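You operate a simulated robot arm through the tools that you are given. There is no shell and no other tool. Be economical: measure what you need, move in short steps, check, and stop when the job is done.

The job below is to be done with a simulated robot arm. You get a single attempt, and the scene is never put back.

## Task
Toast the white slice golden on mark 3, then stand it back in the rack.

Only the result counts: the job must be done as asked and must still hold three seconds after the hand-in. Knocking over, shifting, dropping, spilling or breaking anything else fails it.

## Robot
A 6-joint arm with a two-finger parallel gripper, fixed in place. Base frame: the origin is at the foot of the arm, x ahead of it, y to its left, z up. Lengths are in cm, angles in degrees, forces in N, time in s.
With the tool pointing down near the work surface it reaches from about 14 to 74 cm from the base axis. Its first joint turns from -166.0 to 166.0 degrees. Payload 3.91 kg.
The TCP is the grasp point between the finger pads, 3 cm short of the fingertips. In the tool frame z runs along the fingers and y along their closing line. The gripper opens to 11 cm. The fingers are 2 cm wide and 1 cm thick; the gripper's body (4.8 by 11.2 cm) begins 5.5 cm behind the TCP.
Orientation is told as [roll, pitch, yaw] about the base's x, y, z axes, in that order, counted from this pose: with the fingers straight down and closing along the base's y, the tool's x points along the base's -x, its y along +y and its z along -z.

## Interface
- The arm moves only by the tool send_rows. Its argument "deltas" is a list of rows, each a list of 3 entries, a list of its own where there are three numbers: the shift along the tool's x, y, z in cm, then the turn, a rotation vector about the tool's x, y, z in degrees, then the closure in counts, from 0 (fully open) to 255 (shut). In form: [[[dx, dy, dz], [rx, ry, rz], fingers], ...]. A call has 1 to 10 rows; each row is the pose to reach, as a shift and turn from the pose commanded when the call began, along the tool's axes at that moment. A row lasts 0.2 s, in which the tool goes at most 5 cm and 8.6 degrees; a call with a longer step from one row to the next is refused whole, and so is a gripper value outside its range. Where a pose cannot be reached the arm comes as near as it can. A force on the tool above 50 N (or 10 N above the force at the start of the call, whichever is more), or a blocked arm, ends the call early, and 0.2 s more pass. Each finger travels about 4.5 cm/s and halts on what it meets, pressing with about 35 N; the grip force reading is that of the motor and also rises with nothing between the fingers. The clock runs only during rows and for 0.2 s after the last one: add rows that repeat a pose to give the fingers time. The reply holds the time, the measured pose of the TCP, the force on the tool along the base axes, the opening and the grip force, in the units named above and with some noise, with the torque about the TCP (base axes, N m) and any sound that the robot's microphone picked up.
- Cameras (640 x 400 px; columns grow to the right, rows downward): "scene" is fixed at [39.13, 64.59, 170.42]; the picture's right is [-1.00, 0.05, 0.00], its down [0.02, 0.42, -0.91] and it looks along [-0.05, -0.91, -0.42] (base axes); focal length 326 px, centre (320, 200). "wrist" rides on the gripper at [7.1, 2.2, -10.7] in the tool frame; the picture's right is [-0.29, 0.96, 0.00], its down [-0.76, -0.23, -0.61] and it looks along [-0.58, -0.18, 0.79] (tool axes); focal length 243 px, centre (320, 200).
- get_image(camera): a new picture of that camera. It takes no simulated time.
- raise_lower(by): slides the trunk up (or, below 0, down) by that many cm; the arm rides with it, the base frame stays. It gives what a move gives, with no picture.
- point_at(camera, pixels): for up to 12 pixels [column, row] of the newest picture of that camera ("zoom" is the newest enlarged one), the place [x, y, z] in the base frame of the surface seen there, good to about 0.2 cm, but the place of the scene camera against the robot may be out by one fixed shift of up to 1.8 cm in any direction. It takes no simulated time.
- zoom(camera, box): a new picture of the part [left, top, right, bottom] of that camera's present view, enlarged. It takes no simulated time.
- finish_job(): hands the job in; it is judged then, once.

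Go step by step. Measure first, check grasps and placings, and put right what went wrong. The budget is 80 turns and 46 pictures, counting those below and the enlarged ones. Unless the task says otherwise, let go and move clear before handing in, and close with one line.

The tools are called after "Call:" by a JSON object that holds its "method" and its "body". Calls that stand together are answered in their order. send_rows: Moves the arm, as the interface text tells. Its arguments: {"type":"object","properties":{"deltas":{"type":"array","items":{"type":"array"}}},"required":["deltas"]} The other tools are called the same way: raise_lower (by) slides the trunk up or down; get_image (camera) takes a picture; point_at (camera, pixels) gives the place of the surface under pixels of a picture; zoom (camera, box) takes an enlarged picture of a part of a camera's view; finish_job () hands the job in.

At the start:

```text
time_s: 0.0
position: [14.08, -29.28, 135.17]
tool_rot: [0.0, 0.0, -0.1]
ft_force: [0.2, 0.3, -0.3]
moment: [0.01, -0.01, -0.03]
gripper_width: 10.99
gripper_force: 0.1
trunk travel left (down, up): [-52.5, 6.5]
```

scene: 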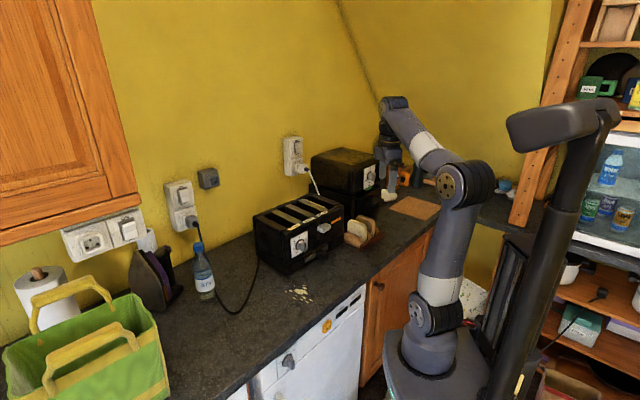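
wrist: 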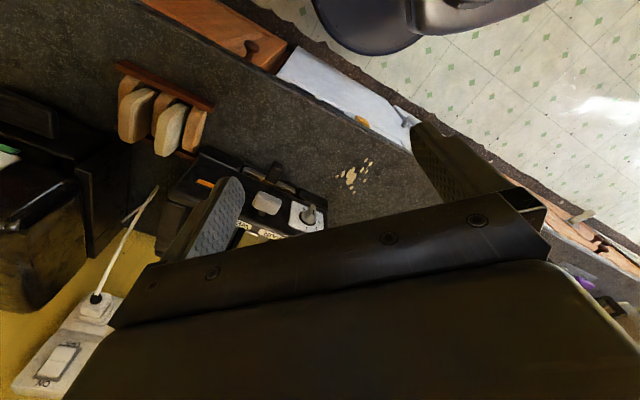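

The scene shows a toaster around (300,230) and a rack with slices around (360,232). I'll zoom in on both.

Call:
{"method": "zoom", "body": {"camera": "scene", "box": [240, 170, 400, 280]}}

Call:
{"method": "zoom", "body": {"camera": "wrist", "box": [80, 40, 380, 250]}}

```text
3.64 times, centred on (320, 225) of scene
```

zoom: 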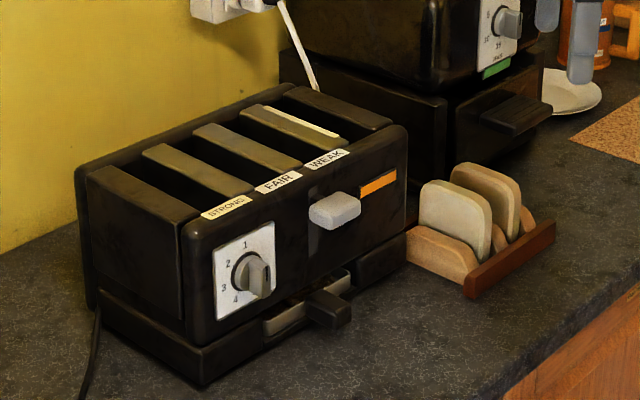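

```text
1.90 times, centred on (230, 145) of wrist
```

zoom: 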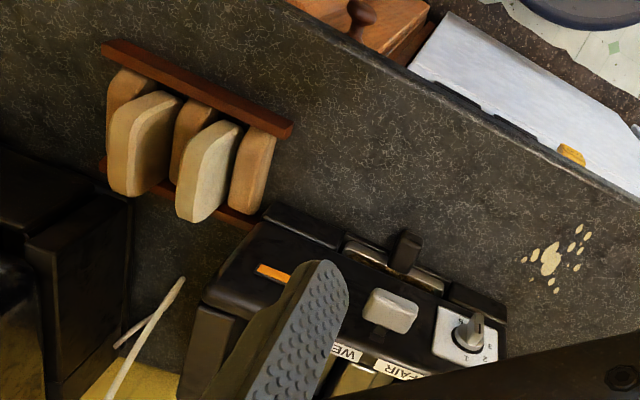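

Two slices stand in the rack, the paler one next to the toaster. The toaster has a dial, a lever and labelled slots. I'll zoom closer.

Call:
{"method": "zoom", "body": {"camera": "scene", "box": [250, 188, 346, 254]}}

Call:
{"method": "zoom", "body": {"camera": "scene", "box": [335, 205, 390, 252]}}

```text
6.06 times, centred on (298, 221) of scene
```

zoom: 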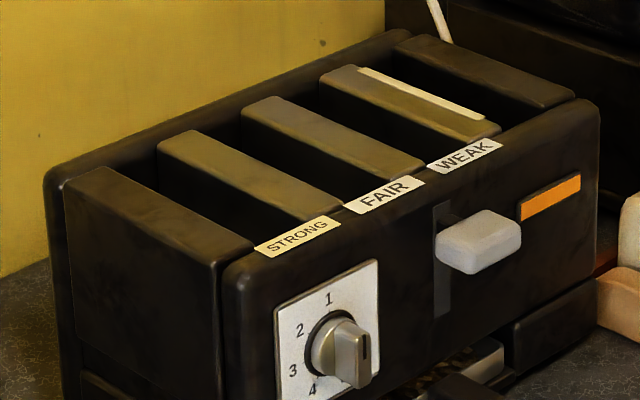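

```text
8.51 times, centred on (362, 228) of scene
```

zoom: 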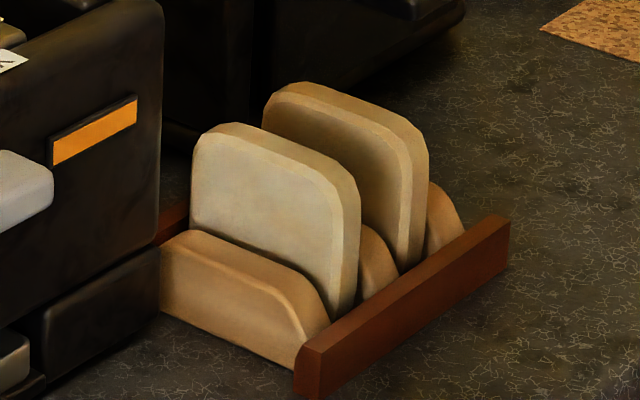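

The sockets, the cord and the cream strip by the right-hand well need checking before I touch anything.

Call:
{"method": "zoom", "body": {"camera": "scene", "box": [150, 130, 330, 240]}}

Call:
{"method": "zoom", "body": {"camera": "wrist", "box": [0, 180, 200, 400]}}

Call:
{"method": "zoom", "body": {"camera": "scene", "box": [250, 225, 350, 295]}}

```text
3.56 times, centred on (240, 185) of scene
```

zoom: 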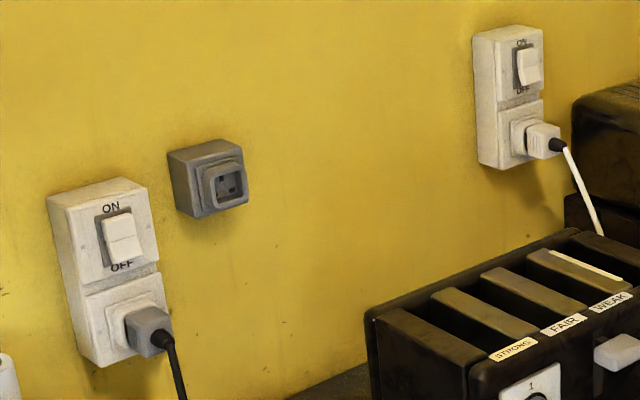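

```text
1.82 times, centred on (100, 290) of wrist
```

zoom: 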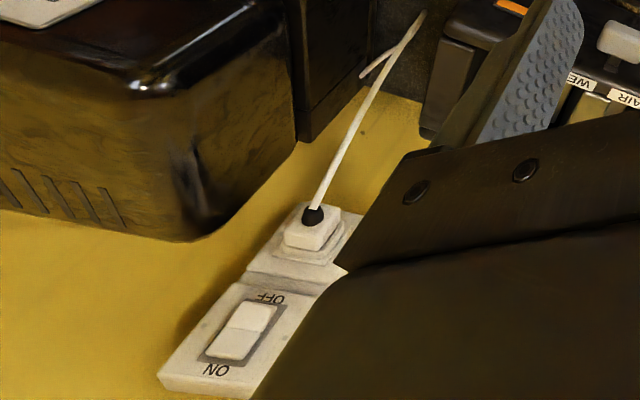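

```text
5.71 times, centred on (300, 260) of scene
```

zoom: 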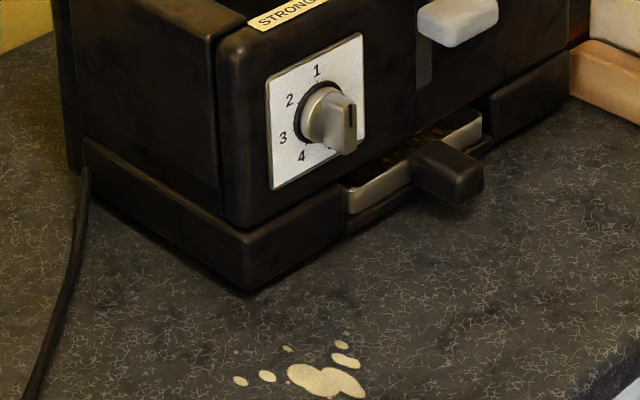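

I need coordinates for the toaster, rack and switches, so I'll start with a scene picture.

Call:
{"method": "zoom", "body": {"camera": "scene", "box": [160, 170, 215, 235]}}

Call:
{"method": "zoom", "body": {"camera": "scene", "box": [275, 125, 320, 185]}}

Call:
{"method": "get_image", "body": {"camera": "scene"}}

Call:
{"method": "point_at", "body": {"camera": "scene", "pixels": [[280, 213], [297, 223], [294, 218], [312, 214], [325, 210], [302, 242], [323, 227], [322, 262], [345, 220], [362, 219], [350, 240], [377, 237]]}}

Call:
{"method": "point_at", "body": {"camera": "wrist", "pixels": [[132, 85], [138, 135], [170, 102], [175, 150], [194, 105], [170, 155], [200, 110], [117, 65], [215, 107], [267, 203], [304, 213], [215, 184]]}}

```text
6.15 times, centred on (188, 202) of scene
```

zoom: 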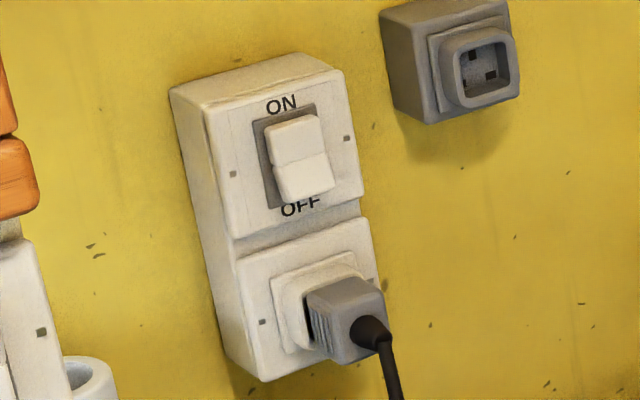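

```text
6.67 times, centred on (298, 155) of scene
```

zoom: 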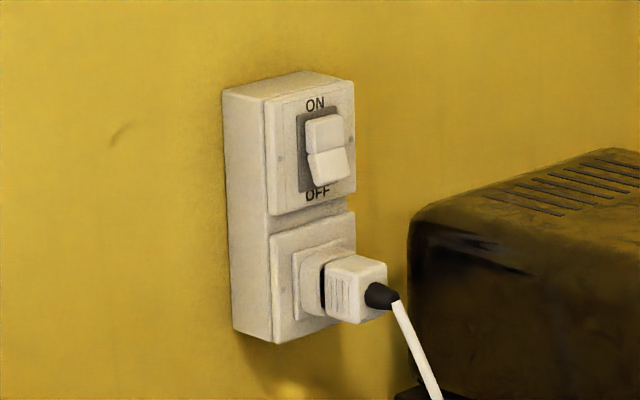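

```text
34 pictures are left
```

scene: 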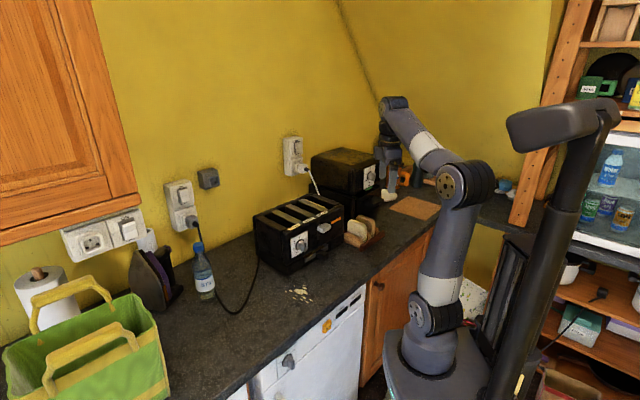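

```text
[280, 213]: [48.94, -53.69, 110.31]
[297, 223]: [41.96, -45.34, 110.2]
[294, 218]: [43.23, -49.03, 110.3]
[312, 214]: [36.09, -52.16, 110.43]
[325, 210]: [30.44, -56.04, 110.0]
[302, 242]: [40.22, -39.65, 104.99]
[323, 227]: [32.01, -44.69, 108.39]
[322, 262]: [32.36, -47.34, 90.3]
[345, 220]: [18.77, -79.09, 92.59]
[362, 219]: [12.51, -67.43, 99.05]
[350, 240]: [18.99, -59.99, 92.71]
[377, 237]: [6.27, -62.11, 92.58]
```

```text
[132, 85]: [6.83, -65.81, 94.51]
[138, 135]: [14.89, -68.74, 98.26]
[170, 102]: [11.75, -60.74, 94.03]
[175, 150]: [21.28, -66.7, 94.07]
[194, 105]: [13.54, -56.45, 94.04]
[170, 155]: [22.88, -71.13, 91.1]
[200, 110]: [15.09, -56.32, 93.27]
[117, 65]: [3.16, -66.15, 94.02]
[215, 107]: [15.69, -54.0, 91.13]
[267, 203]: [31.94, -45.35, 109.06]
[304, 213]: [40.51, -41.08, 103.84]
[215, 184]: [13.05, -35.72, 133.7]
```

The wrist view puts the lever near (32,-45,109), the dial near (40.5,-41,104) and the white slice near (13,-62). I'll move the wrist camera over the toaster for a closer look.

Call:
{"method": "send_rows", "body": {"deltas": [[[-3.7, -2.3, 0.5], [0, 0, 0], 0], [[-7.4, -4.6, 1], [0, 0, 0], 0], [[-11.1, -6.9, 1.5], [0, 0, 0], 0], [[-14.8, -9.2, 2], [0, 0, 0], 0], [[-18.5, -11.5, 2.5], [0, 0, 0], 0], [[-22.2, -13.8, 3], [0, 0, 0], 0], [[-26, -16, 3], [0, 0, 0], 0]]}}

Call:
{"method": "get_image", "body": {"camera": "wrist"}}

```text
time_s: 1.6
position: [37.27, -42.78, 129.31]
tool_rot: [-0.2, -0.2, -0.1]
ft_force: [-1.5, 0.1, -0.4]
moment: [-0.01, -0.03, -0.01]
gripper_width: 10.97
gripper_force: 0.1
out of reach, approached as far as the arm can: row 5, 6, 7
trunk travel left (down, up): [-52.5, 6.5]
```

```text
33 pictures are left
```

wrist: 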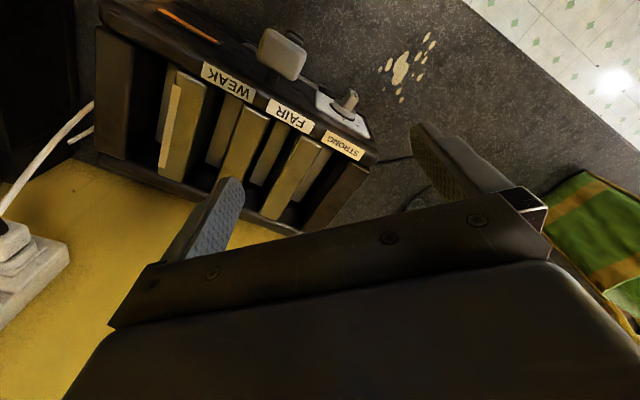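

The three labelled wells are visible at about (230,80), (290,115) and (340,145), with a cream strip on a ridge near (170,125). I'll zoom in and measure.

Call:
{"method": "zoom", "body": {"camera": "wrist", "box": [90, 0, 390, 230]}}

Call:
{"method": "point_at", "body": {"camera": "wrist", "pixels": [[230, 82], [290, 115], [342, 145], [244, 100], [296, 138], [213, 72], [268, 108], [324, 142], [203, 97], [245, 140], [295, 180], [140, 90]]}}

Call:
{"method": "point_at", "body": {"camera": "wrist", "pixels": [[191, 76], [188, 178], [266, 217], [210, 195], [155, 160], [170, 168], [105, 10], [372, 160], [296, 232], [118, 20], [281, 56], [350, 98]]}}

```text
1.74 times, centred on (240, 115) of wrist
```

zoom: 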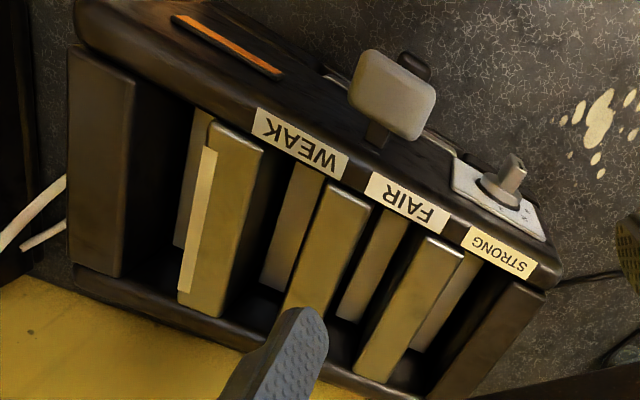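

```text
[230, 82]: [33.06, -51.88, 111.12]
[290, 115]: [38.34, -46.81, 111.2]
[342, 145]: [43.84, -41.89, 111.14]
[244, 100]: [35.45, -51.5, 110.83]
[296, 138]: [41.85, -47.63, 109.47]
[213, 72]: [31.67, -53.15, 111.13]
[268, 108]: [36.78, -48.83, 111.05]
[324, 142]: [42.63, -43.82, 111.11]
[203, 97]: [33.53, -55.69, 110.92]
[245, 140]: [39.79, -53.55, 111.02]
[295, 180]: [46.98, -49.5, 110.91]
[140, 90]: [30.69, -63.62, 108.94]
```

```text
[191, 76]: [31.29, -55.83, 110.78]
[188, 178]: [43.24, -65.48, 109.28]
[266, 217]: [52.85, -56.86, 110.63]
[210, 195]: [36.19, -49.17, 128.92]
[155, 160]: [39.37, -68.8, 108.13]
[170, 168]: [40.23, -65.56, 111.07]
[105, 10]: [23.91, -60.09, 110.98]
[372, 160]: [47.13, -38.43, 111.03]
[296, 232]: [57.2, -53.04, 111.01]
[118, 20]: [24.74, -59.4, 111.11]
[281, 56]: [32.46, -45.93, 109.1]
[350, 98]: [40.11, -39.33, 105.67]
```

The strip on ridge 3 and the dial marks need a closer look, so I'll use tight zooms.

Call:
{"method": "zoom", "body": {"camera": "wrist", "box": [130, 50, 230, 180]}}

Call:
{"method": "zoom", "body": {"camera": "wrist", "box": [300, 70, 380, 140]}}

```text
3.08 times, centred on (180, 115) of wrist
```

zoom: 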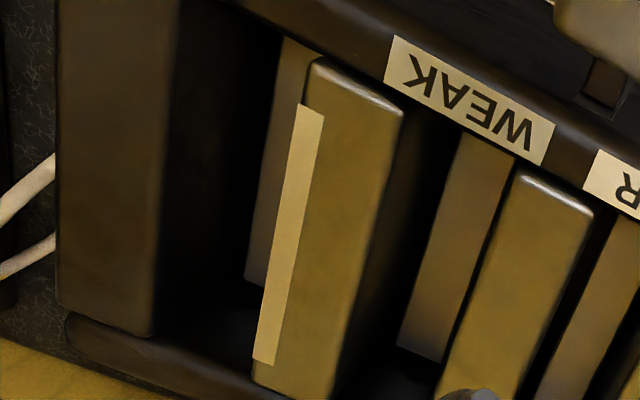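

```text
5.71 times, centred on (340, 105) of wrist
```

zoom: 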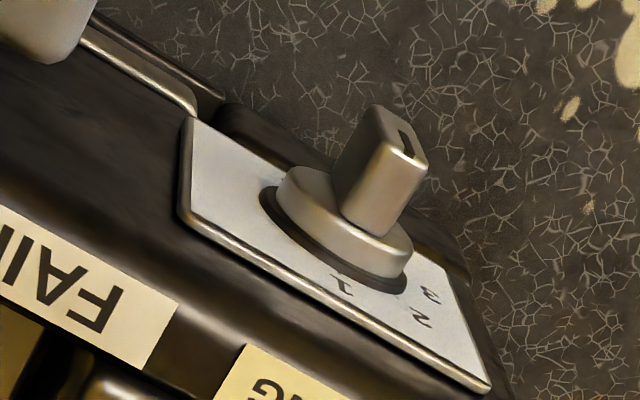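

The dial's fin has a black mark at one end, but it needs a head-on view to read. I'll back off, yaw, and then tilt the tool horizontal to face the toaster front.

Call:
{"method": "send_rows", "body": {"deltas": [[[2.5, 3.5, 0], [0, 0, 0], 0], [[5, 7, 0], [0, 0, -8.5], 0], [[7.5, 10.5, 0], [0, 0, -17], 0], [[10, 14, 0], [0, 0, -25.5], 0], [[13, 17, 0], [0, 0, -34], 0], [[13, 17, 0], [0, 0, -42.5], 0]]}}

Call:
{"method": "send_rows", "body": {"deltas": [[[0, 0, 0], [8.5, 0, 0], 0], [[0, 0, 0], [17, 0, 0], 0], [[0, 0, 0], [25.5, 0, 0], 0], [[0, 0, 0], [34, 0, 0], 0], [[0, 0, 0], [42.5, 0, 0], 0], [[0, 0, 0], [51, 0, 0], 0], [[0, 0, 0], [59.5, 0, 0], 0], [[0, 0, 0], [68, 0, 0], 0], [[0, 0, 0], [76.5, 0, 0], 0], [[0, 0, 0], [85, 0, 0], 0]]}}

```text
time_s: 3.0
position: [24.25, -25.71, 129.36]
tool_rot: [0.0, 0.0, 42.6]
ft_force: [-0.3, 0.0, -0.5]
moment: [-0.02, -0.02, -0.01]
gripper_width: 11.0
gripper_force: 0.2
trunk travel left (down, up): [-52.5, 6.5]
```

```text
time_s: 4.4
position: [26.23, -28.36, 123.85]
tool_rot: [-40.4, -2.3, 42.9]
ft_force: [-0.9, -1.0, -0.1]
moment: [0.02, -0.01, -0.01]
gripper_width: 11.02
gripper_force: 0.0
trunk travel left (down, up): [-52.5, 6.5]
stopped in row 7: the arm was blocked; the commanded pose is now the measured one
```

The tilt stalled at about 40°, so I'll look at how the arm is standing.

Call:
{"method": "get_image", "body": {"camera": "scene"}}

Call:
{"method": "get_image", "body": {"camera": "wrist"}}

```text
29 pictures are left
```

scene: 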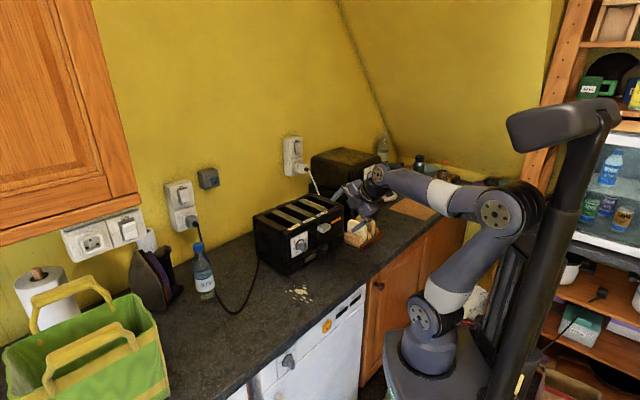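

```text
28 pictures are left
```

wrist: 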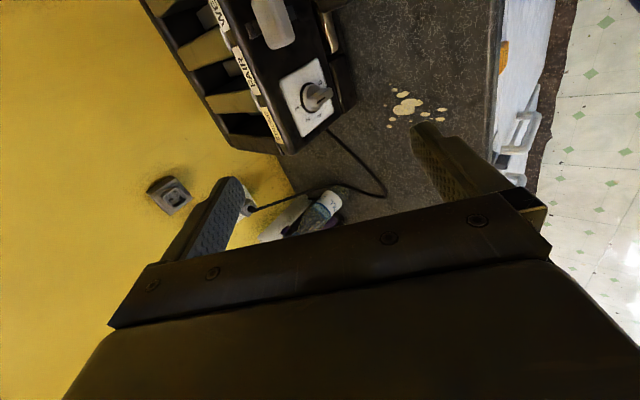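

The elbow is up against the column, but this view already shows the dial at (315,95). I'll zoom on that.

Call:
{"method": "zoom", "body": {"camera": "wrist", "box": [270, 50, 360, 150]}}

Call:
{"method": "point_at", "body": {"camera": "wrist", "pixels": [[323, 93], [325, 90], [311, 103], [283, 85], [322, 60], [332, 113], [303, 138], [317, 86], [328, 97]]}}

```text
4.00 times, centred on (315, 100) of wrist
```

zoom: 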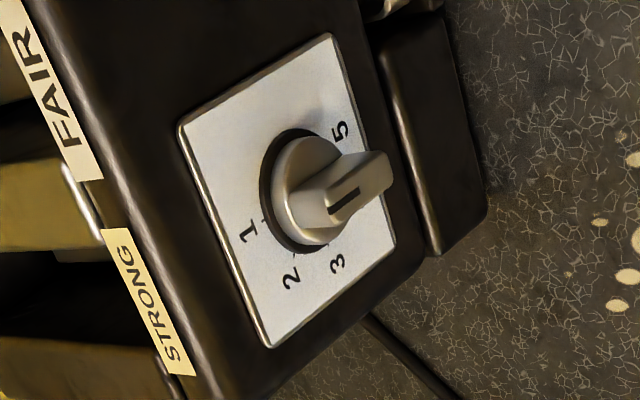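

```text
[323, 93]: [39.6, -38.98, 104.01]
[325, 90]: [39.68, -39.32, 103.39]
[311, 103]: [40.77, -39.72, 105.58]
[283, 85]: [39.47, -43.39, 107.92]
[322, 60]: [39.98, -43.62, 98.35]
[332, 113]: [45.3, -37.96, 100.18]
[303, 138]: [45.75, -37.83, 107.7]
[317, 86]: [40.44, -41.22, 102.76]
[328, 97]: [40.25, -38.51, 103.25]
```

The dial reads 1, 2, 3, (4), 5 counter-clockwise from the top and the fin's mark points at 1. Mark 3 is therefore about 96° counter-clockwise. I'll lower the trunk so the arm folds less, then tilt horizontal at a standoff.

Call:
{"method": "raise_lower", "body": {"by": -15}}

Call:
{"method": "send_rows", "body": {"deltas": [[[-1.5, -3.5, 3], [0, 0, 0], 0], [[-3.1, -7.1, 6.1], [0, 0, 0], 0], [[-3.1, -7.1, 6.1], [8.3, 0, 0], 0], [[-3.1, -7.1, 6.1], [16.6, 0, 0], 0], [[-3.1, -7.1, 6.1], [24.9, 0, 0], 0], [[-3.1, -7.1, 6.1], [33.2, 0, 0], 0], [[-3.1, -7.1, 6.1], [41.5, 0, 0], 0], [[-3.1, -7.1, 6.1], [49.8, 0, 0], 0]]}}

```text
time_s: 6.2
position: [26.25, -28.39, 108.78]
tool_rot: [-40.4, -2.4, 43.0]
ft_force: [-0.1, 1.0, 0.5]
moment: [-0.01, 0.01, 0.0]
gripper_width: 10.98
gripper_force: 0.0
trunk travel left (down, up): [-37.5, 21.5]
```

```text
refused: row 2 steps farther than a row can; nothing moved
```

Call:
{"method": "send_rows", "body": {"deltas": [[[-1.1, -2.4, 2], [0, 0, 0], 0], [[-2.1, -4.8, 4], [0, 0, 0], 0], [[-3.1, -7.1, 6.1], [0, 0, 0], 0], [[-3.1, -7.1, 6.1], [8.3, 0, 0], 0], [[-3.1, -7.1, 6.1], [16.6, 0, 0], 0], [[-3.1, -7.1, 6.1], [24.9, 0, 0], 0], [[-3.1, -7.1, 6.1], [33.2, 0, 0], 0], [[-3.1, -7.1, 6.1], [41.5, 0, 0], 0], [[-3.1, -7.1, 6.1], [49.8, 0, 0], 0]]}}

```text
time_s: 8.2
position: [34.91, -33.04, 108.88]
tool_rot: [-90.1, -2.5, 42.9]
ft_force: [0.0, 0.3, 0.8]
moment: [0.0, 0.03, -0.07]
gripper_width: 11.01
gripper_force: 0.0
out of reach, approached as far as the arm can: row 7, 8
trunk travel left (down, up): [-37.5, 21.5]
```

The tool is now horizontal at the standoff. I'll take a wrist picture to locate the knob.

Call:
{"method": "get_image", "body": {"camera": "wrist"}}

```text
26 pictures are left
```

wrist: 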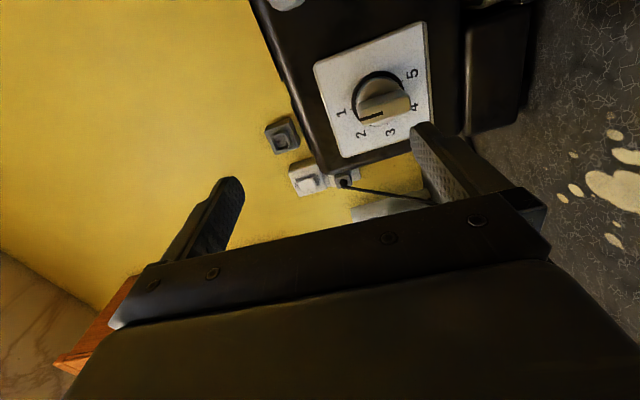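

The knob is clear at (383,103). I'll measure its fin, the mark and the numbers.

Call:
{"method": "zoom", "body": {"camera": "wrist", "box": [305, 15, 445, 165]}}

Call:
{"method": "point_at", "body": {"camera": "wrist", "pixels": [[364, 119], [380, 114], [407, 105], [393, 93], [390, 118], [341, 113], [362, 135], [391, 131], [414, 107], [412, 73], [385, 108], [372, 117]]}}

```text
2.67 times, centred on (375, 90) of wrist
```

zoom: 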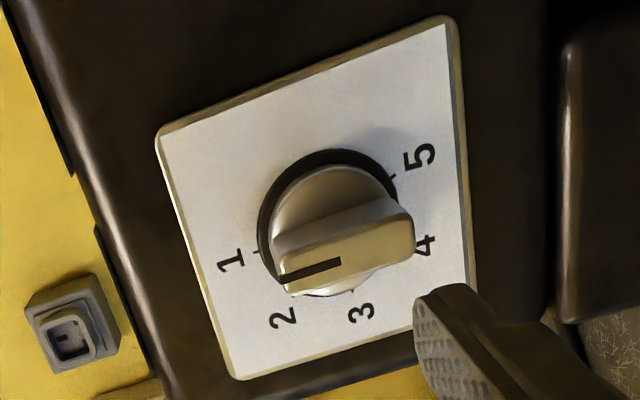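

```text
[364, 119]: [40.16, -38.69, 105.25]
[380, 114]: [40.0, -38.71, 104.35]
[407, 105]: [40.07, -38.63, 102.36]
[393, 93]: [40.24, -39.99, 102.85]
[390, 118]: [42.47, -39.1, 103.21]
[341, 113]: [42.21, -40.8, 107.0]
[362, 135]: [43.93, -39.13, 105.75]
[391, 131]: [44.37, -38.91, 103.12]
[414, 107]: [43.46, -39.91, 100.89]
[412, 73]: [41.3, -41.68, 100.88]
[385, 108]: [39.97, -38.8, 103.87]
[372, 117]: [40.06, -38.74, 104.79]
```

The fin stands vertical at about (40.1,-38.7,103.9), with its mark on 1. By measurement 3 is about 102° counter-clockwise. I'll pre-rotate the gripper +90° so it straddles the fin.

Call:
{"method": "send_rows", "body": {"deltas": [[[0, 0, 0], [0, 0, 8.5], 60], [[0, 0, 0], [0, 0, 17], 110], [[0, 0, 0], [0, 0, 25.5], 110], [[0, 0, 0], [0, 0, 34], 110], [[0, 0, 0], [0, 0, 42.5], 110], [[0, 0, 0], [0, 0, 51], 110], [[0, 0, 0], [0, 0, 59.5], 110], [[0, 0, 0], [0, 0, 68], 110], [[0, 0, 0], [0, 0, 76.5], 110], [[0, 0, 0], [0, 0, 85], 110]]}}

```text
time_s: 10.4
position: [34.9, -33.05, 108.95]
tool_rot: [-95.0, -87.6, 47.9]
ft_force: [-0.4, 0.4, -0.1]
moment: [0.04, 0.03, 0.0]
gripper_width: 6.28
gripper_force: 0.0
trunk travel left (down, up): [-37.5, 21.5]
```

The gripper is aligned, with lateral 2.87 against the fin's 2.84. I'll drop to fin height, advance, and close on the fin.

Call:
{"method": "send_rows", "body": {"deltas": [[[2.5, 0, 0], [0, 0, 0], 110], [[5.1, 0, 0], [0, 0, 0], 110], [[5.1, 0, 2], [0, 0, 0], 110], [[5.1, 0, 4], [0, 0, 0], 110], [[5.1, 0, 6], [0, 0, 0], 110]]}}

Call:
{"method": "get_image", "body": {"camera": "wrist"}}

```text
time_s: 11.6
position: [38.77, -37.79, 103.88]
tool_rot: [-94.5, -87.4, 47.6]
ft_force: [0.0, -0.6, -0.3]
moment: [0.02, 0.01, 0.01]
gripper_width: 6.25
gripper_force: 0.1
trunk travel left (down, up): [-37.5, 21.5]
```

```text
24 pictures are left
```

wrist: 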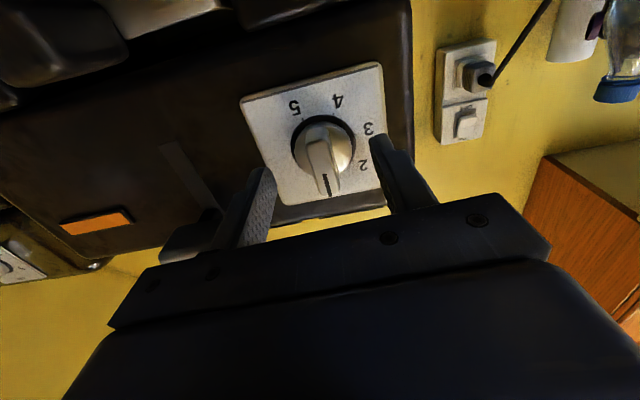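

The fin sits between the fingers. I'll centre by +0.4 and close.

Call:
{"method": "send_rows", "body": {"deltas": [[[0, 0.4, 0.2], [0, 0, 0], 110], [[0, 0.4, 0.2], [0, 0, 0], 180], [[0, 0.4, 0.2], [0, 0, 0], 220], [[0, 0.4, 0.2], [0, 0, 0], 250], [[0, 0.4, 0.2], [0, 0, 0], 250], [[0, 0.4, 0.2], [0, 0, 0], 250]]}}

```text
time_s: 13.0
position: [39.17, -37.63, 103.97]
tool_rot: [-95.6, -87.3, 48.7]
ft_force: [-5.7, -7.5, 2.1]
moment: [0.12, 0.04, 0.16]
gripper_width: 1.39
gripper_force: 34.8
trunk travel left (down, up): [-37.5, 21.5]
```

The fin is gripped at 1.39 cm. I'll relieve the side load slightly and turn counter-clockwise.

Call:
{"method": "send_rows", "body": {"deltas": [[[0, -0.15, 0], [0, 0, 0], 250], [[0, -0.15, 0], [0, 0, -8], 250], [[0, -0.15, 0], [0, 0, -16], 250], [[0, -0.15, 0], [0, 0, -24], 250], [[0, -0.15, 0], [0, 0, -32], 250], [[0, -0.15, 0], [0, 0, -40], 250], [[0, -0.15, 0], [0, 0, -48], 250]]}}

```text
time_s: 14.6
position: [39.12, -37.52, 103.87]
tool_rot: [-90.3, -39.2, 43.1]
ft_force: [3.0, -2.3, 1.5]
moment: [-0.21, -0.3, 0.92]
gripper_width: 1.37
gripper_force: 34.9
trunk travel left (down, up): [-37.5, 21.5]
```

It is turning with low force, so I'll continue to about 101°.

Call:
{"method": "send_rows", "body": {"deltas": [[[0, 0, 0], [0, 0, -8], 250], [[0, 0, 0], [0, 0, -16], 250], [[0, 0, 0], [0, 0, -24], 250], [[0, 0, 0], [0, 0, -32], 250], [[0, 0, 0], [0, 0, -40], 250], [[0, 0, 0], [0, 0, -48], 250], [[0, 0, 0], [0, 0, -53], 250], [[0, 0, 0], [0, 0, -53], 250]]}}

Call:
{"method": "zoom", "body": {"camera": "wrist", "box": [220, 20, 460, 200]}}

```text
time_s: 16.4
position: [39.23, -37.52, 103.83]
tool_rot: [-90.1, 13.9, 43.0]
ft_force: [4.1, 7.3, 0.5]
moment: [0.15, 0.1, 0.2]
gripper_width: 1.37
gripper_force: 34.9
trunk travel left (down, up): [-37.5, 21.5]
```

```text
2.22 times, centred on (340, 110) of wrist
```

zoom: 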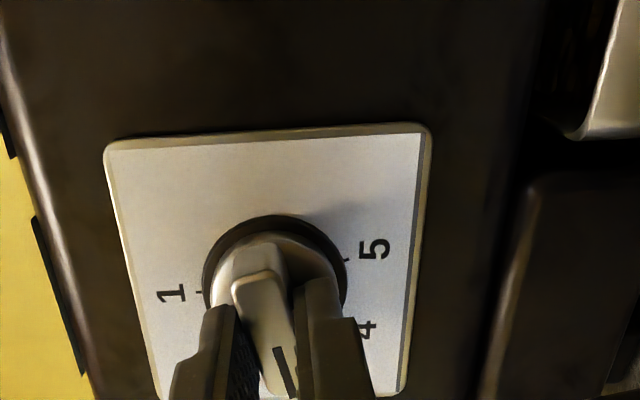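

The gripper turned 101°. I'll release, back off and check where the mark points.

Call:
{"method": "send_rows", "body": {"deltas": [[[0, 0, 0], [0, 0, 0], 200], [[0, 0, 0], [0, 0, 0], 150], [[0, 0, 0], [0, 0, 0], 110], [[0, 0, 0], [0, 0, 0], 110], [[0, 0, -3], [0, 0, 0], 110], [[0, 0, -6], [0, 0, 0], 110]]}}

Call:
{"method": "get_image", "body": {"camera": "wrist"}}

```text
time_s: 17.8
position: [35.1, -33.29, 103.87]
tool_rot: [-90.2, 13.6, 42.9]
ft_force: [0.1, -0.3, 0.0]
moment: [0.04, 0.01, -0.03]
gripper_width: 6.25
gripper_force: 0.1
trunk travel left (down, up): [-37.5, 21.5]
```

```text
22 pictures are left
```

wrist: 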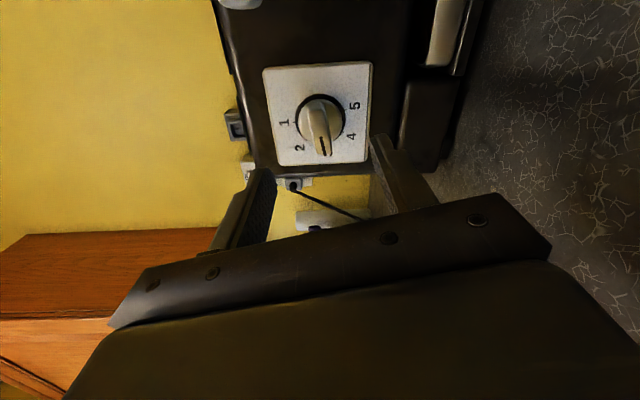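

The mark covers the 3. I'll measure its direction to confirm.

Call:
{"method": "point_at", "body": {"camera": "wrist", "pixels": [[320, 140], [327, 154], [323, 147], [314, 112], [286, 124], [300, 147], [351, 136], [354, 105]]}}

Call:
{"method": "zoom", "body": {"camera": "wrist", "box": [260, 60, 380, 170]}}

```text
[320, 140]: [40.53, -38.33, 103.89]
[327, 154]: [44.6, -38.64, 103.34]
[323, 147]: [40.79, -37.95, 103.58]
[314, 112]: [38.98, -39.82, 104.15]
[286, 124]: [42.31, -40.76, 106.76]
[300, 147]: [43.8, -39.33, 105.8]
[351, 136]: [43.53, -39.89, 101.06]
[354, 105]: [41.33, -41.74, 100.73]
```

```text
3.64 times, centred on (320, 115) of wrist
```

zoom: 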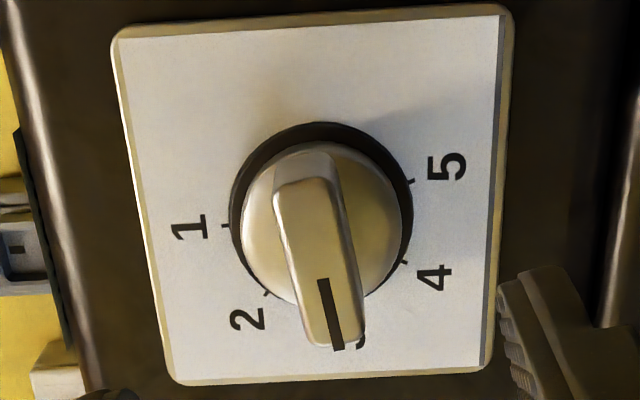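

The mark's direction works out at about 102°, which is on mark 3. Next I'll turn the gripper back with its camera on the robot side and tip it down towards the slice.

Call:
{"method": "send_rows", "body": {"deltas": [[[0, 0, -1], [0, 0, 8.5], 60], [[0, 0, -2], [0, 0, 17], 60], [[0, 0, -3], [0, 0, 25.5], 60], [[0, 0, -3], [0, 0, 34], 60], [[0, 0, -3], [0, 0, 42.5], 60], [[0, 0, -3], [0, 0, 51], 60], [[0, 0, -3], [0, 0, 59.5], 60], [[0, 0, -3], [0, 0, 68], 60], [[0, 0, -3], [0, 0, 76.4], 60]]}}

Call:
{"method": "send_rows", "body": {"deltas": [[[0, 0, 0], [0, 8.5, 0], 60], [[0, 0, 0], [0, 17, 0], 60], [[0, 0, 0], [0, 25.5, 0], 60], [[0, 0, 0], [0, 34, 0], 60], [[0, 0, 0], [0, 42.5, 0], 60], [[0, 0, 0], [0, 51, 0], 60], [[0, 0, 0], [0, 59.5, 0], 60]]}}

Call:
{"method": "raise_lower", "body": {"by": 21.5}}

```text
time_s: 19.8
position: [32.93, -30.94, 103.88]
tool_rot: [-90.5, -63.0, 43.5]
ft_force: [-0.7, 0.6, -0.7]
moment: [0.02, -0.01, -0.05]
gripper_width: 8.41
gripper_force: 0.2
trunk travel left (down, up): [-37.5, 21.5]
```

```text
time_s: 21.4
position: [33.16, -31.06, 103.89]
tool_rot: [-30.8, -26.9, -31.9]
ft_force: [-0.5, -0.5, -0.6]
moment: [-0.04, -0.01, -0.01]
gripper_width: 8.41
gripper_force: 0.1
trunk travel left (down, up): [-37.5, 21.5]
```

```text
time_s: 23.7
position: [33.0, -31.11, 125.39]
tool_rot: [-30.9, -27.0, -31.9]
ft_force: [0.6, 0.1, 0.2]
moment: [0.0, -0.02, 0.03]
gripper_width: 8.41
gripper_force: 0.0
trunk travel left (down, up): [-59.0, 0.0]
```

The tool is still rolled about 27°, so I'll correct it to a 30° outward tilt at yaw -50. On the same move I'll travel alongside the toaster to a viewpoint over the rack.

Call:
{"method": "send_rows", "body": {"deltas": [[[1.63, -2.89, 2.8], [-2.46, 0.16, 1.8], 0], [[3.27, -5.79, 5.6], [-4.9, 0.3, 3.6], 0], [[4.9, -8.68, 8.4], [-7.4, 0.5, 5.4], 0], [[6.53, -11.58, 11.2], [-9.8, 0.6, 7.2], 0], [[8.17, -14.47, 14], [-12.3, 0.8, 9], 0], [[9.8, -17.37, 16.8], [-14.7, 0.9, 10.8], 0], [[11.43, -20.26, 19.6], [-17.2, 1.1, 12.6], 0], [[13.07, -23.16, 22.4], [-19.6, 1.2, 14.4], 0], [[14.7, -26.05, 25.2], [-22.1, 1.4, 16.2], 0]]}}

Call:
{"method": "get_image", "body": {"camera": "wrist"}}

```text
time_s: 25.7
position: [27.96, -45.79, 104.16]
tool_rot: [-8.8, -31.9, -53.3]
ft_force: [0.2, -0.4, 0.5]
moment: [0.02, 0.03, 0.0]
gripper_width: 11.02
gripper_force: 0.0
out of reach, approached as far as the arm can: row 2, 3, 4, 5, 6, 7, 8, 9
trunk travel left (down, up): [-59.0, 0.0]
```

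```text
20 pictures are left
```

wrist: 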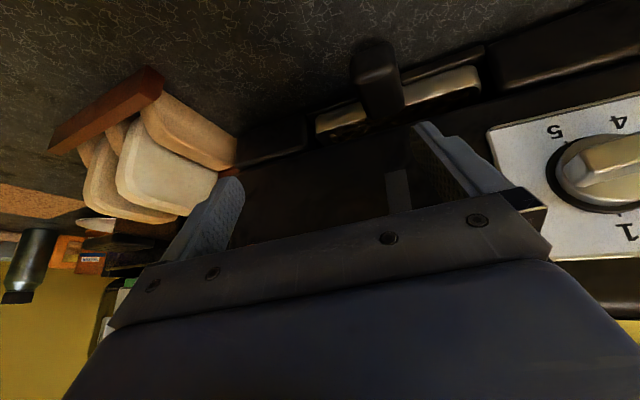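

The arm stopped short, at (28,-46,104) close to the toaster front. I'll retreat along the outward normal before anything else and look at its posture.

Call:
{"method": "send_rows", "body": {"deltas": [[[2.5, 0, -1.5], [0, 0, 0], 0], [[5, 0, -3], [0, 0, 0], 0], [[7.5, 0, -4.5], [0, 0, 0], 0]]}}

Call:
{"method": "get_image", "body": {"camera": "scene"}}

```text
time_s: 26.5
position: [23.27, -37.96, 104.25]
tool_rot: [-8.9, -32.0, -53.2]
ft_force: [0.3, -0.3, -0.5]
moment: [0.0, 0.0, 0.01]
gripper_width: 11.0
gripper_force: 0.0
trunk travel left (down, up): [-59.0, 0.0]
```

```text
19 pictures are left
```

scene: 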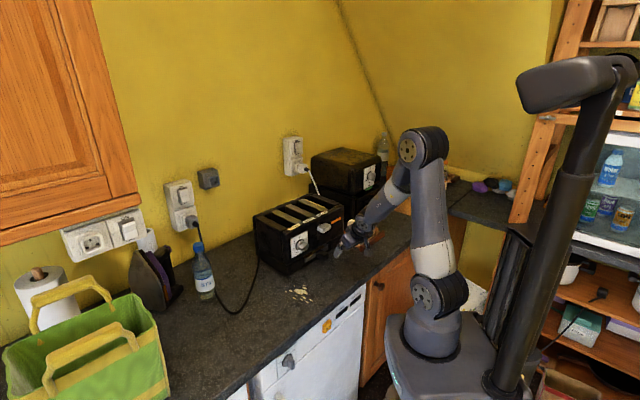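

The posture looks fine, with the elbow up. I'll move on towards the rack with translation only.

Call:
{"method": "send_rows", "body": {"deltas": [[[-1.1, -3.7, -0.57], [0, 0, 0], 0], [[-2.2, -7.4, -1.13], [0, 0, 0], 0], [[-3.3, -11.1, -1.7], [0, 0, 0], 0], [[-4.4, -14.8, -2.26], [0, 0, 0], 0], [[-5.47, -18.5, -2.83], [0, 0, 0], 0]]}}

```text
time_s: 27.7
position: [24.86, -40.81, 107.55]
tool_rot: [-9.1, -32.1, -53.7]
ft_force: [0.3, 0.3, -0.3]
moment: [0.02, -0.03, 0.02]
gripper_width: 11.02
gripper_force: 0.0
out of reach, approached as far as the arm can: row 1, 2, 3, 4, 5
trunk travel left (down, up): [-59.0, 0.0]
```

The stall looks like a wrist singularity, with the tool lying in line with the forearm. I'll stand the tool vertical and lift first.

Call:
{"method": "send_rows", "body": {"deltas": [[[-1, -0.25, -1.7], [-2.4, 7.9, -1.4], 0], [[-2.1, -0.5, -3.4], [-4.8, 15.8, -2.8], 0], [[-3.2, -0.8, -5], [-7.2, 23.8, -4.2], 0], [[-4.2, -1.05, -6.7], [-9.6, 31.7, -5.6], 0]]}}

```text
time_s: 28.7
position: [28.53, -35.78, 110.18]
tool_rot: [-13.9, -2.1, -50.4]
ft_force: [0.0, -0.3, 0.2]
moment: [0.0, 0.03, -0.02]
gripper_width: 11.0
gripper_force: 0.1
out of reach, approached as far as the arm can: row 1, 2, 3, 4
trunk travel left (down, up): [-59.0, 0.0]
```

It is still limited, with the roll stuck at -14°. I'll test whether the last joint is at its stop by yawing back the other way.

Call:
{"method": "send_rows", "body": {"deltas": [[[0, 0, 0], [0, 0, -8.5], 0], [[0, 0, 0], [0, 0, -17], 0], [[0, 0, 0], [0, 0, -25.5], 0], [[0, 0, 0], [0, 0, -34], 0], [[0, 0, 0], [0, 0, -42.5], 0], [[0, 0, 0], [0, 0, -50], 0]]}}

```text
time_s: 30.1
position: [28.25, -22.16, 94.83]
tool_rot: [-17.2, 7.5, -4.0]
ft_force: [0.4, -0.2, -0.3]
moment: [-0.01, -0.02, 0.01]
gripper_width: 11.01
gripper_force: 0.0
out of reach, approached as far as the arm can: row 1, 2, 3, 4, 5, 6
trunk travel left (down, up): [-59.0, 0.0]
```

It dropped to z 94.8, which is dangerous near the counter. I'll look before moving on.

Call:
{"method": "get_image", "body": {"camera": "scene"}}

```text
18 pictures are left
```

scene: 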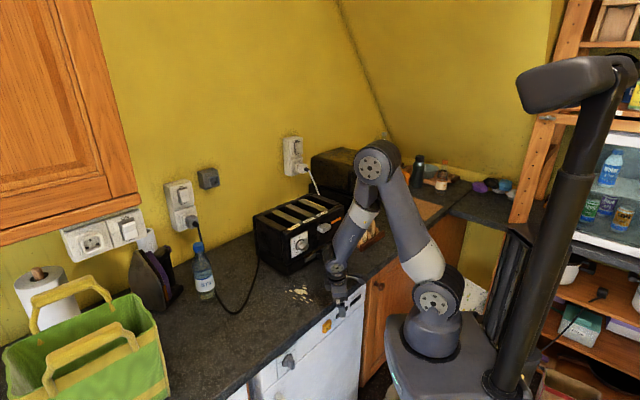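

The gripper hangs just over the counter edge. I'll lift straight up 20 cm, keeping the orientation.

Call:
{"method": "send_rows", "body": {"deltas": [[[0.52, -1.18, -3.78], [0, 0, 0], 0], [[1.04, -2.36, -7.56], [0, 0, 0], 0], [[1.56, -3.54, -11.3], [0, 0, 0], 0], [[2.08, -4.7, -15.1], [0, 0, 0], 0], [[2.6, -5.9, -18.9], [0, 0, 0], 0]]}}

```text
time_s: 31.3
position: [30.79, -13.07, 107.9]
tool_rot: [-20.1, 7.0, -6.0]
ft_force: [-0.1, 0.8, 0.2]
moment: [-0.02, 0.02, 0.01]
gripper_width: 10.99
gripper_force: 0.1
out of reach, approached as far as the arm can: row 1, 2, 3, 4, 5
trunk travel left (down, up): [-59.0, 0.0]
```

The third wrist joint seems wound round to its stop: the tool can only sit tilted to the right. I'll unwind it by tilting right, swinging outward, then bringing it straight down in the arm's plane. First step is to tilt right and rise.

Call:
{"method": "send_rows", "body": {"deltas": [[[0, 0, 0], [5.9, 2, 0], 0], [[0, 0, 0], [11.8, 4, 0], 0], [[0, 0, 0], [17.7, 5.9, 0], 0], [[0, 0, 0], [23.7, 7.9, 0], 0]]}}

```text
time_s: 32.3
position: [30.68, -13.03, 107.65]
tool_rot: [-44.6, 13.6, -10.3]
ft_force: [0.7, -0.2, -0.3]
moment: [0.0, 0.01, -0.01]
gripper_width: 11.0
gripper_force: 0.1
trunk travel left (down, up): [-59.0, 0.0]
```

That move was clean, so the diagnosis holds. Next I'll translate outward and up, and lower the trunk by 15.

Call:
{"method": "send_rows", "body": {"deltas": [[[-2.1, -2.86, -1.9], [0, 0, 0], 0], [[-4.2, -5.7, -3.8], [0, 0, 0], 0], [[-6.3, -8.6, -5.7], [0, 0, 0], 0], [[-8.4, -11.4, -7.6], [0, 0, 0], 0], [[-10.5, -14.3, -9.5], [0, 0, 0], 0]]}}

Call:
{"method": "raise_lower", "body": {"by": -15}}

```text
time_s: 33.5
position: [43.63, -18.31, 120.59]
tool_rot: [-45.0, 13.4, -10.5]
ft_force: [0.9, 0.2, -0.5]
moment: [-0.01, -0.02, -0.01]
gripper_width: 11.01
gripper_force: 0.2
out of reach, approached as far as the arm can: row 5
trunk travel left (down, up): [-59.0, 0.0]
```

```text
time_s: 35.2
position: [43.72, -18.34, 105.66]
tool_rot: [-44.9, 13.3, -10.6]
ft_force: [-0.2, -0.1, 0.5]
moment: [0.03, -0.02, -0.02]
gripper_width: 11.01
gripper_force: 0.0
trunk travel left (down, up): [-44.0, 15.0]
```

Now I'll swing outward to horizontal.

Call:
{"method": "send_rows", "body": {"deltas": [[[0, 0, 0], [2.67, -8, 0], 0], [[0, 0, 0], [5.3, -16, 0], 0], [[0, 0, 0], [8, -24, 0], 0], [[0, 0, 0], [10.7, -32, 0], 0], [[0, 0, 0], [13.3, -40, 0], 0], [[0, 0, 0], [16, -48, 0], 0], [[0, 0, 0], [18.7, -56, 0], 0], [[0, 0, 0], [21.3, -64, 0], 0], [[0, 0, 0], [24, -72, 0], 0], [[0, 0, 0], [26.7, -80, 0], 0]]}}

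```text
time_s: 37.4
position: [43.57, -18.38, 105.66]
tool_rot: [-85.7, -24.9, 60.7]
ft_force: [0.2, 0.6, -0.7]
moment: [0.01, 0.0, 0.0]
gripper_width: 10.99
gripper_force: 0.0
trunk travel left (down, up): [-44.0, 15.0]
```

The joint is unwound cleanly. I'll align the tool with the arm's plane (yaw +4.6°) and then bring it straight down.

Call:
{"method": "send_rows", "body": {"deltas": [[[0, 0, 0], [-1.9, -4.2, -0.3], 0], [[0, 0, 0], [-1.9, -4.2, -0.3], 0]]}}

Call:
{"method": "send_rows", "body": {"deltas": [[[0, 0, 0], [-7.7, 3.59, 0], 0], [[0, 0, 0], [-15.4, 7.2, 0], 0], [[0, 0, 0], [-23.1, 10.8, 0], 0], [[0, 0, 0], [-30.8, 14.4, 0], 0], [[0, 0, 0], [-38.5, 18, 0], 0], [[0, 0, 0], [-46.2, 21.5, 0], 0], [[0, 0, 0], [-53.9, 25.1, 0], 0], [[0, 0, 0], [-61.6, 28.7, 0], 0], [[0, 0, 0], [-69.3, 32.3, 0], 0], [[0, 0, 0], [-77, 35.9, 0], 0]]}}

```text
time_s: 38.0
position: [43.63, -18.25, 105.55]
tool_rot: [-85.7, -25.1, 65.3]
ft_force: [0.3, 0.4, 0.1]
moment: [0.0, -0.02, 0.02]
gripper_width: 10.99
gripper_force: 0.1
trunk travel left (down, up): [-44.0, 15.0]
```

```text
time_s: 40.2
position: [42.7, -18.43, 102.87]
tool_rot: [1.2, -15.3, 42.0]
ft_force: [0.2, 0.0, -0.6]
moment: [0.01, -0.01, 0.02]
gripper_width: 11.0
gripper_force: 0.1
out of reach, approached as far as the arm can: row 4, 5, 6, 7, 8, 9, 10
trunk travel left (down, up): [-44.0, 15.0]
```

The joint flipped round the left side instead of crossing straight. I'll unwind via the left and line up about 4° further right for the next crossing.

Call:
{"method": "send_rows", "body": {"deltas": [[[0, 0, 0], [-2.9, -6.4, 0], 0], [[0, 0, 0], [-5.8, -12.8, 0], 0], [[0, 0, 0], [-8.6, -19.1, 0], 0], [[0, 0, 0], [-11.5, -25.5, 0], 0]]}}

Call:
{"method": "send_rows", "body": {"deltas": [[[0, 0, 0], [7.8, -3, 0], 0], [[0, 0, 0], [15.6, -6, 0], 0], [[0, 0, 0], [23.4, -9, 0], 0], [[0, 0, 0], [31.2, -12, 0], 0], [[0, 0, 0], [39, -15, 0], 0], [[0, 0, 0], [46.8, -18, 0], 0], [[0, 0, 0], [54.6, -21, 0], 0], [[0, 0, 0], [62.4, -24, 0], 0], [[0, 0, 0], [70.2, -27, 0], 0], [[0, 0, 0], [78, -30, 0], 0]]}}

```text
time_s: 41.2
position: [42.81, -18.52, 102.76]
tool_rot: [14.6, -40.7, 38.2]
ft_force: [-0.2, -0.3, -0.2]
moment: [-0.02, 0.01, 0.0]
gripper_width: 10.98
gripper_force: 0.1
trunk travel left (down, up): [-44.0, 15.0]
```

```text
time_s: 43.4
position: [42.71, -18.43, 102.91]
tool_rot: [-86.5, -63.5, 64.5]
ft_force: [0.1, 0.8, -0.3]
moment: [-0.02, 0.0, 0.01]
gripper_width: 11.02
gripper_force: 0.1
trunk travel left (down, up): [-44.0, 15.0]
```

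The tool is horizontal again. I'll shift its azimuth 4.6° right and try the straight crossing once more.

Call:
{"method": "send_rows", "body": {"deltas": [[[0, 0, 0], [4.1, 2.05, 0.1], 0], [[0, 0, 0], [4.1, 2.05, 0.1], 0]]}}

Call:
{"method": "send_rows", "body": {"deltas": [[[0, 0, 0], [-3.78, 7.6, 0], 0], [[0, 0, 0], [-7.57, 15.2, 0], 0], [[0, 0, 0], [-11.35, 22.8, 0], 0], [[0, 0, 0], [-15.1, 30.4, 0], 0], [[0, 0, 0], [-18.9, 38, 0], 0], [[0, 0, 0], [-22.7, 45.6, 0], 0]]}}

```text
time_s: 44.0
position: [42.64, -18.43, 102.85]
tool_rot: [-86.4, -63.5, 60.0]
ft_force: [0.9, 0.2, -0.1]
moment: [0.01, -0.02, 0.0]
gripper_width: 10.98
gripper_force: 0.0
trunk travel left (down, up): [-44.0, 15.0]
```

```text
time_s: 45.4
position: [42.81, -18.38, 102.81]
tool_rot: [-18.8, -33.0, 5.3]
ft_force: [0.2, 0.8, 0.6]
moment: [0.0, -0.01, -0.04]
gripper_width: 11.0
gripper_force: 0.0
trunk travel left (down, up): [-44.0, 15.0]
```

No reach complaint this time and the pose is exact. I'll continue to vertical.

Call:
{"method": "send_rows", "body": {"deltas": [[[0, 0, 0], [-3.78, 7.6, 0], 0], [[0, 0, 0], [-7.57, 15.2, 0], 0], [[0, 0, 0], [-11.35, 22.8, 0], 0], [[0, 0, 0], [-16.7, 33.5, 0], 0]]}}

```text
refused: row 4 steps farther than a row can; nothing moved
```

Call:
{"method": "send_rows", "body": {"deltas": [[[0, 0, 0], [-3.78, 7.6, 0], 0], [[0, 0, 0], [-7.57, 15.2, 0], 0], [[0, 0, 0], [-11.35, 22.8, 0], 0], [[0, 0, 0], [-15.1, 30.4, 0], 0], [[0, 0, 0], [-16.7, 33.5, 0], 0]]}}

```text
time_s: 46.6
position: [42.79, -18.43, 102.93]
tool_rot: [0.1, 0.0, -0.4]
ft_force: [-0.4, 0.5, -0.3]
moment: [-0.04, 0.03, -0.05]
gripper_width: 10.99
gripper_force: 0.0
trunk travel left (down, up): [-44.0, 15.0]
```

The wrist is back in its original configuration at [0,0,0]. I'll raise the trunk and travel to a viewpoint above the rack with yaw -50.

Call:
{"method": "raise_lower", "body": {"by": 15}}

Call:
{"method": "send_rows", "body": {"deltas": [[[2.7, -3.8, 0], [0, 0, 0], 0], [[5.4, -7.6, 0], [0, 0, 7], 0], [[8.1, -11.4, 0], [0, 0, 14], 0], [[10.8, -15.2, 0], [0, 0, 21], 0], [[13.5, -19, 0], [0, 0, 28], 0], [[16.2, -22.8, 0], [0, 0, 35], 0], [[18.9, -26.6, 0], [0, 0, 42], 0], [[21.6, -30.4, 0], [0, 0, 49], 0], [[24.3, -34.2, 0], [0, 0, 50], 0], [[27, -37.6, 0], [0, 0, 50], 0]]}}

Call:
{"method": "get_image", "body": {"camera": "wrist"}}

```text
time_s: 48.4
position: [42.75, -18.47, 117.87]
tool_rot: [0.0, -0.1, -0.4]
ft_force: [0.0, 0.3, -1.0]
moment: [-0.02, 0.01, 0.0]
gripper_width: 11.0
gripper_force: 0.0
trunk travel left (down, up): [-59.0, 0.0]
```

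```text
time_s: 50.6
position: [15.41, -55.83, 117.75]
tool_rot: [0.1, 0.0, -50.5]
ft_force: [-0.2, -1.0, -0.5]
moment: [0.0, 0.0, -0.01]
gripper_width: 10.99
gripper_force: 0.0
trunk travel left (down, up): [-59.0, 0.0]
```

```text
17 pictures are left
```

wrist: 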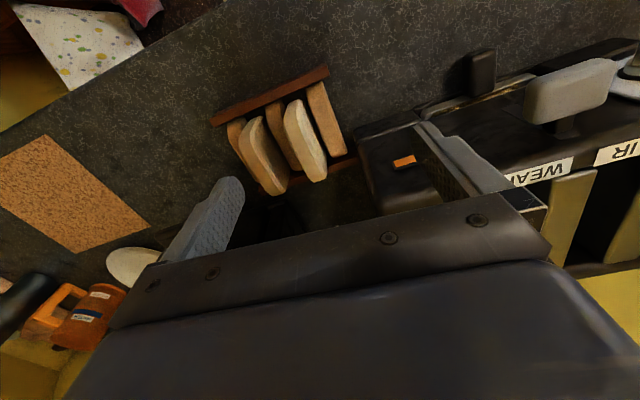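

The white slice is visible at (305,140). I'll zoom and measure it.

Call:
{"method": "zoom", "body": {"camera": "wrist", "box": [200, 60, 360, 200]}}

Call:
{"method": "point_at", "body": {"camera": "wrist", "pixels": [[290, 103], [298, 101], [286, 116], [301, 165], [310, 178], [322, 179], [326, 165], [315, 138], [295, 140], [243, 123], [250, 116], [268, 190]]}}

Call:
{"method": "point_at", "body": {"camera": "wrist", "pixels": [[212, 122], [328, 72], [318, 85], [338, 155], [285, 105], [232, 125], [240, 160], [313, 160], [305, 120], [260, 140], [275, 150], [262, 118]]}}

```text
2.86 times, centred on (280, 130) of wrist
```

zoom: 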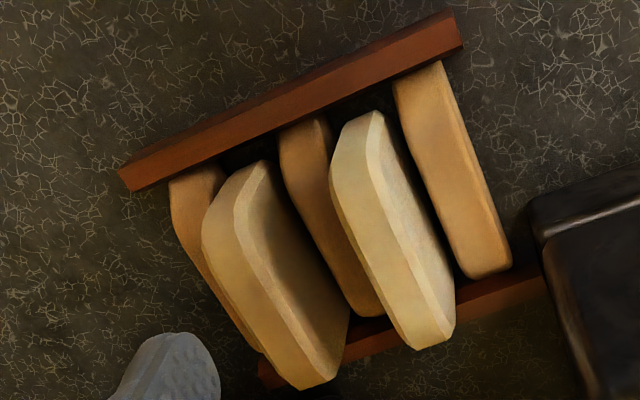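

```text
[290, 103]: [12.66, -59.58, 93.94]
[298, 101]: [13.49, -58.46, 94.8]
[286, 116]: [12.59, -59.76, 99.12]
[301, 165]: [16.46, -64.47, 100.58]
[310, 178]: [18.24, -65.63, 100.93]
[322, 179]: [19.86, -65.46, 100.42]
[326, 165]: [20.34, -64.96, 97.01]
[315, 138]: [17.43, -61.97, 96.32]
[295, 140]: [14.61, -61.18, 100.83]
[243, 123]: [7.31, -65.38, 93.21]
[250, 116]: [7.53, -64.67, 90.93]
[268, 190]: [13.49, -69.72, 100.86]
```

```text
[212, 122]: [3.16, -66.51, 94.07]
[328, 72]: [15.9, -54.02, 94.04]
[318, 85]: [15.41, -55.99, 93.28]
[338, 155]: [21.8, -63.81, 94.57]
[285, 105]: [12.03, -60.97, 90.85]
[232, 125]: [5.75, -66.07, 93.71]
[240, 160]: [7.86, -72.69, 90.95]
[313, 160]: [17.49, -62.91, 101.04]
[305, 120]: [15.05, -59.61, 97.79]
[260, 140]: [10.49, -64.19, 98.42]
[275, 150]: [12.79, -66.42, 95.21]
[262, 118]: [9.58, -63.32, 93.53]
```

The white slice is about 9.5 cm wide and 2 cm thick. Its top is at z≈101, centred near (16,-62.4). I'll pre-position above its near half with a 20° outward tilt.

Call:
{"method": "send_rows", "body": {"deltas": [[[-1.4, -1.2, 3.9], [0, -6.7, -0.8], 60], [[-2.8, -2.4, 7.8], [0, -13.4, -1.6], 120], [[-4.24, -3.62, 11.75], [0, -20, -2.5], 125], [[-4.24, -3.62, 11.75], [0, -20, -2.5], 125]]}}

Call:
{"method": "get_image", "body": {"camera": "wrist"}}

```text
time_s: 51.6
position: [15.33, -61.39, 106.01]
tool_rot: [-0.3, -20.1, -47.7]
ft_force: [0.1, -0.5, 0.4]
moment: [0.02, 0.01, 0.02]
gripper_width: 5.63
gripper_force: 0.1
trunk travel left (down, up): [-59.0, 0.0]
```

```text
15 pictures are left
```

wrist: 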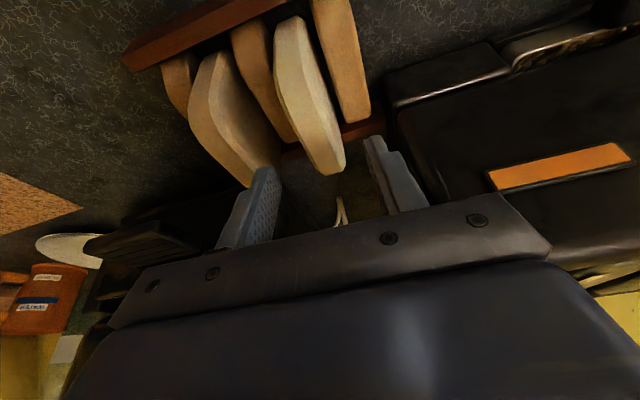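

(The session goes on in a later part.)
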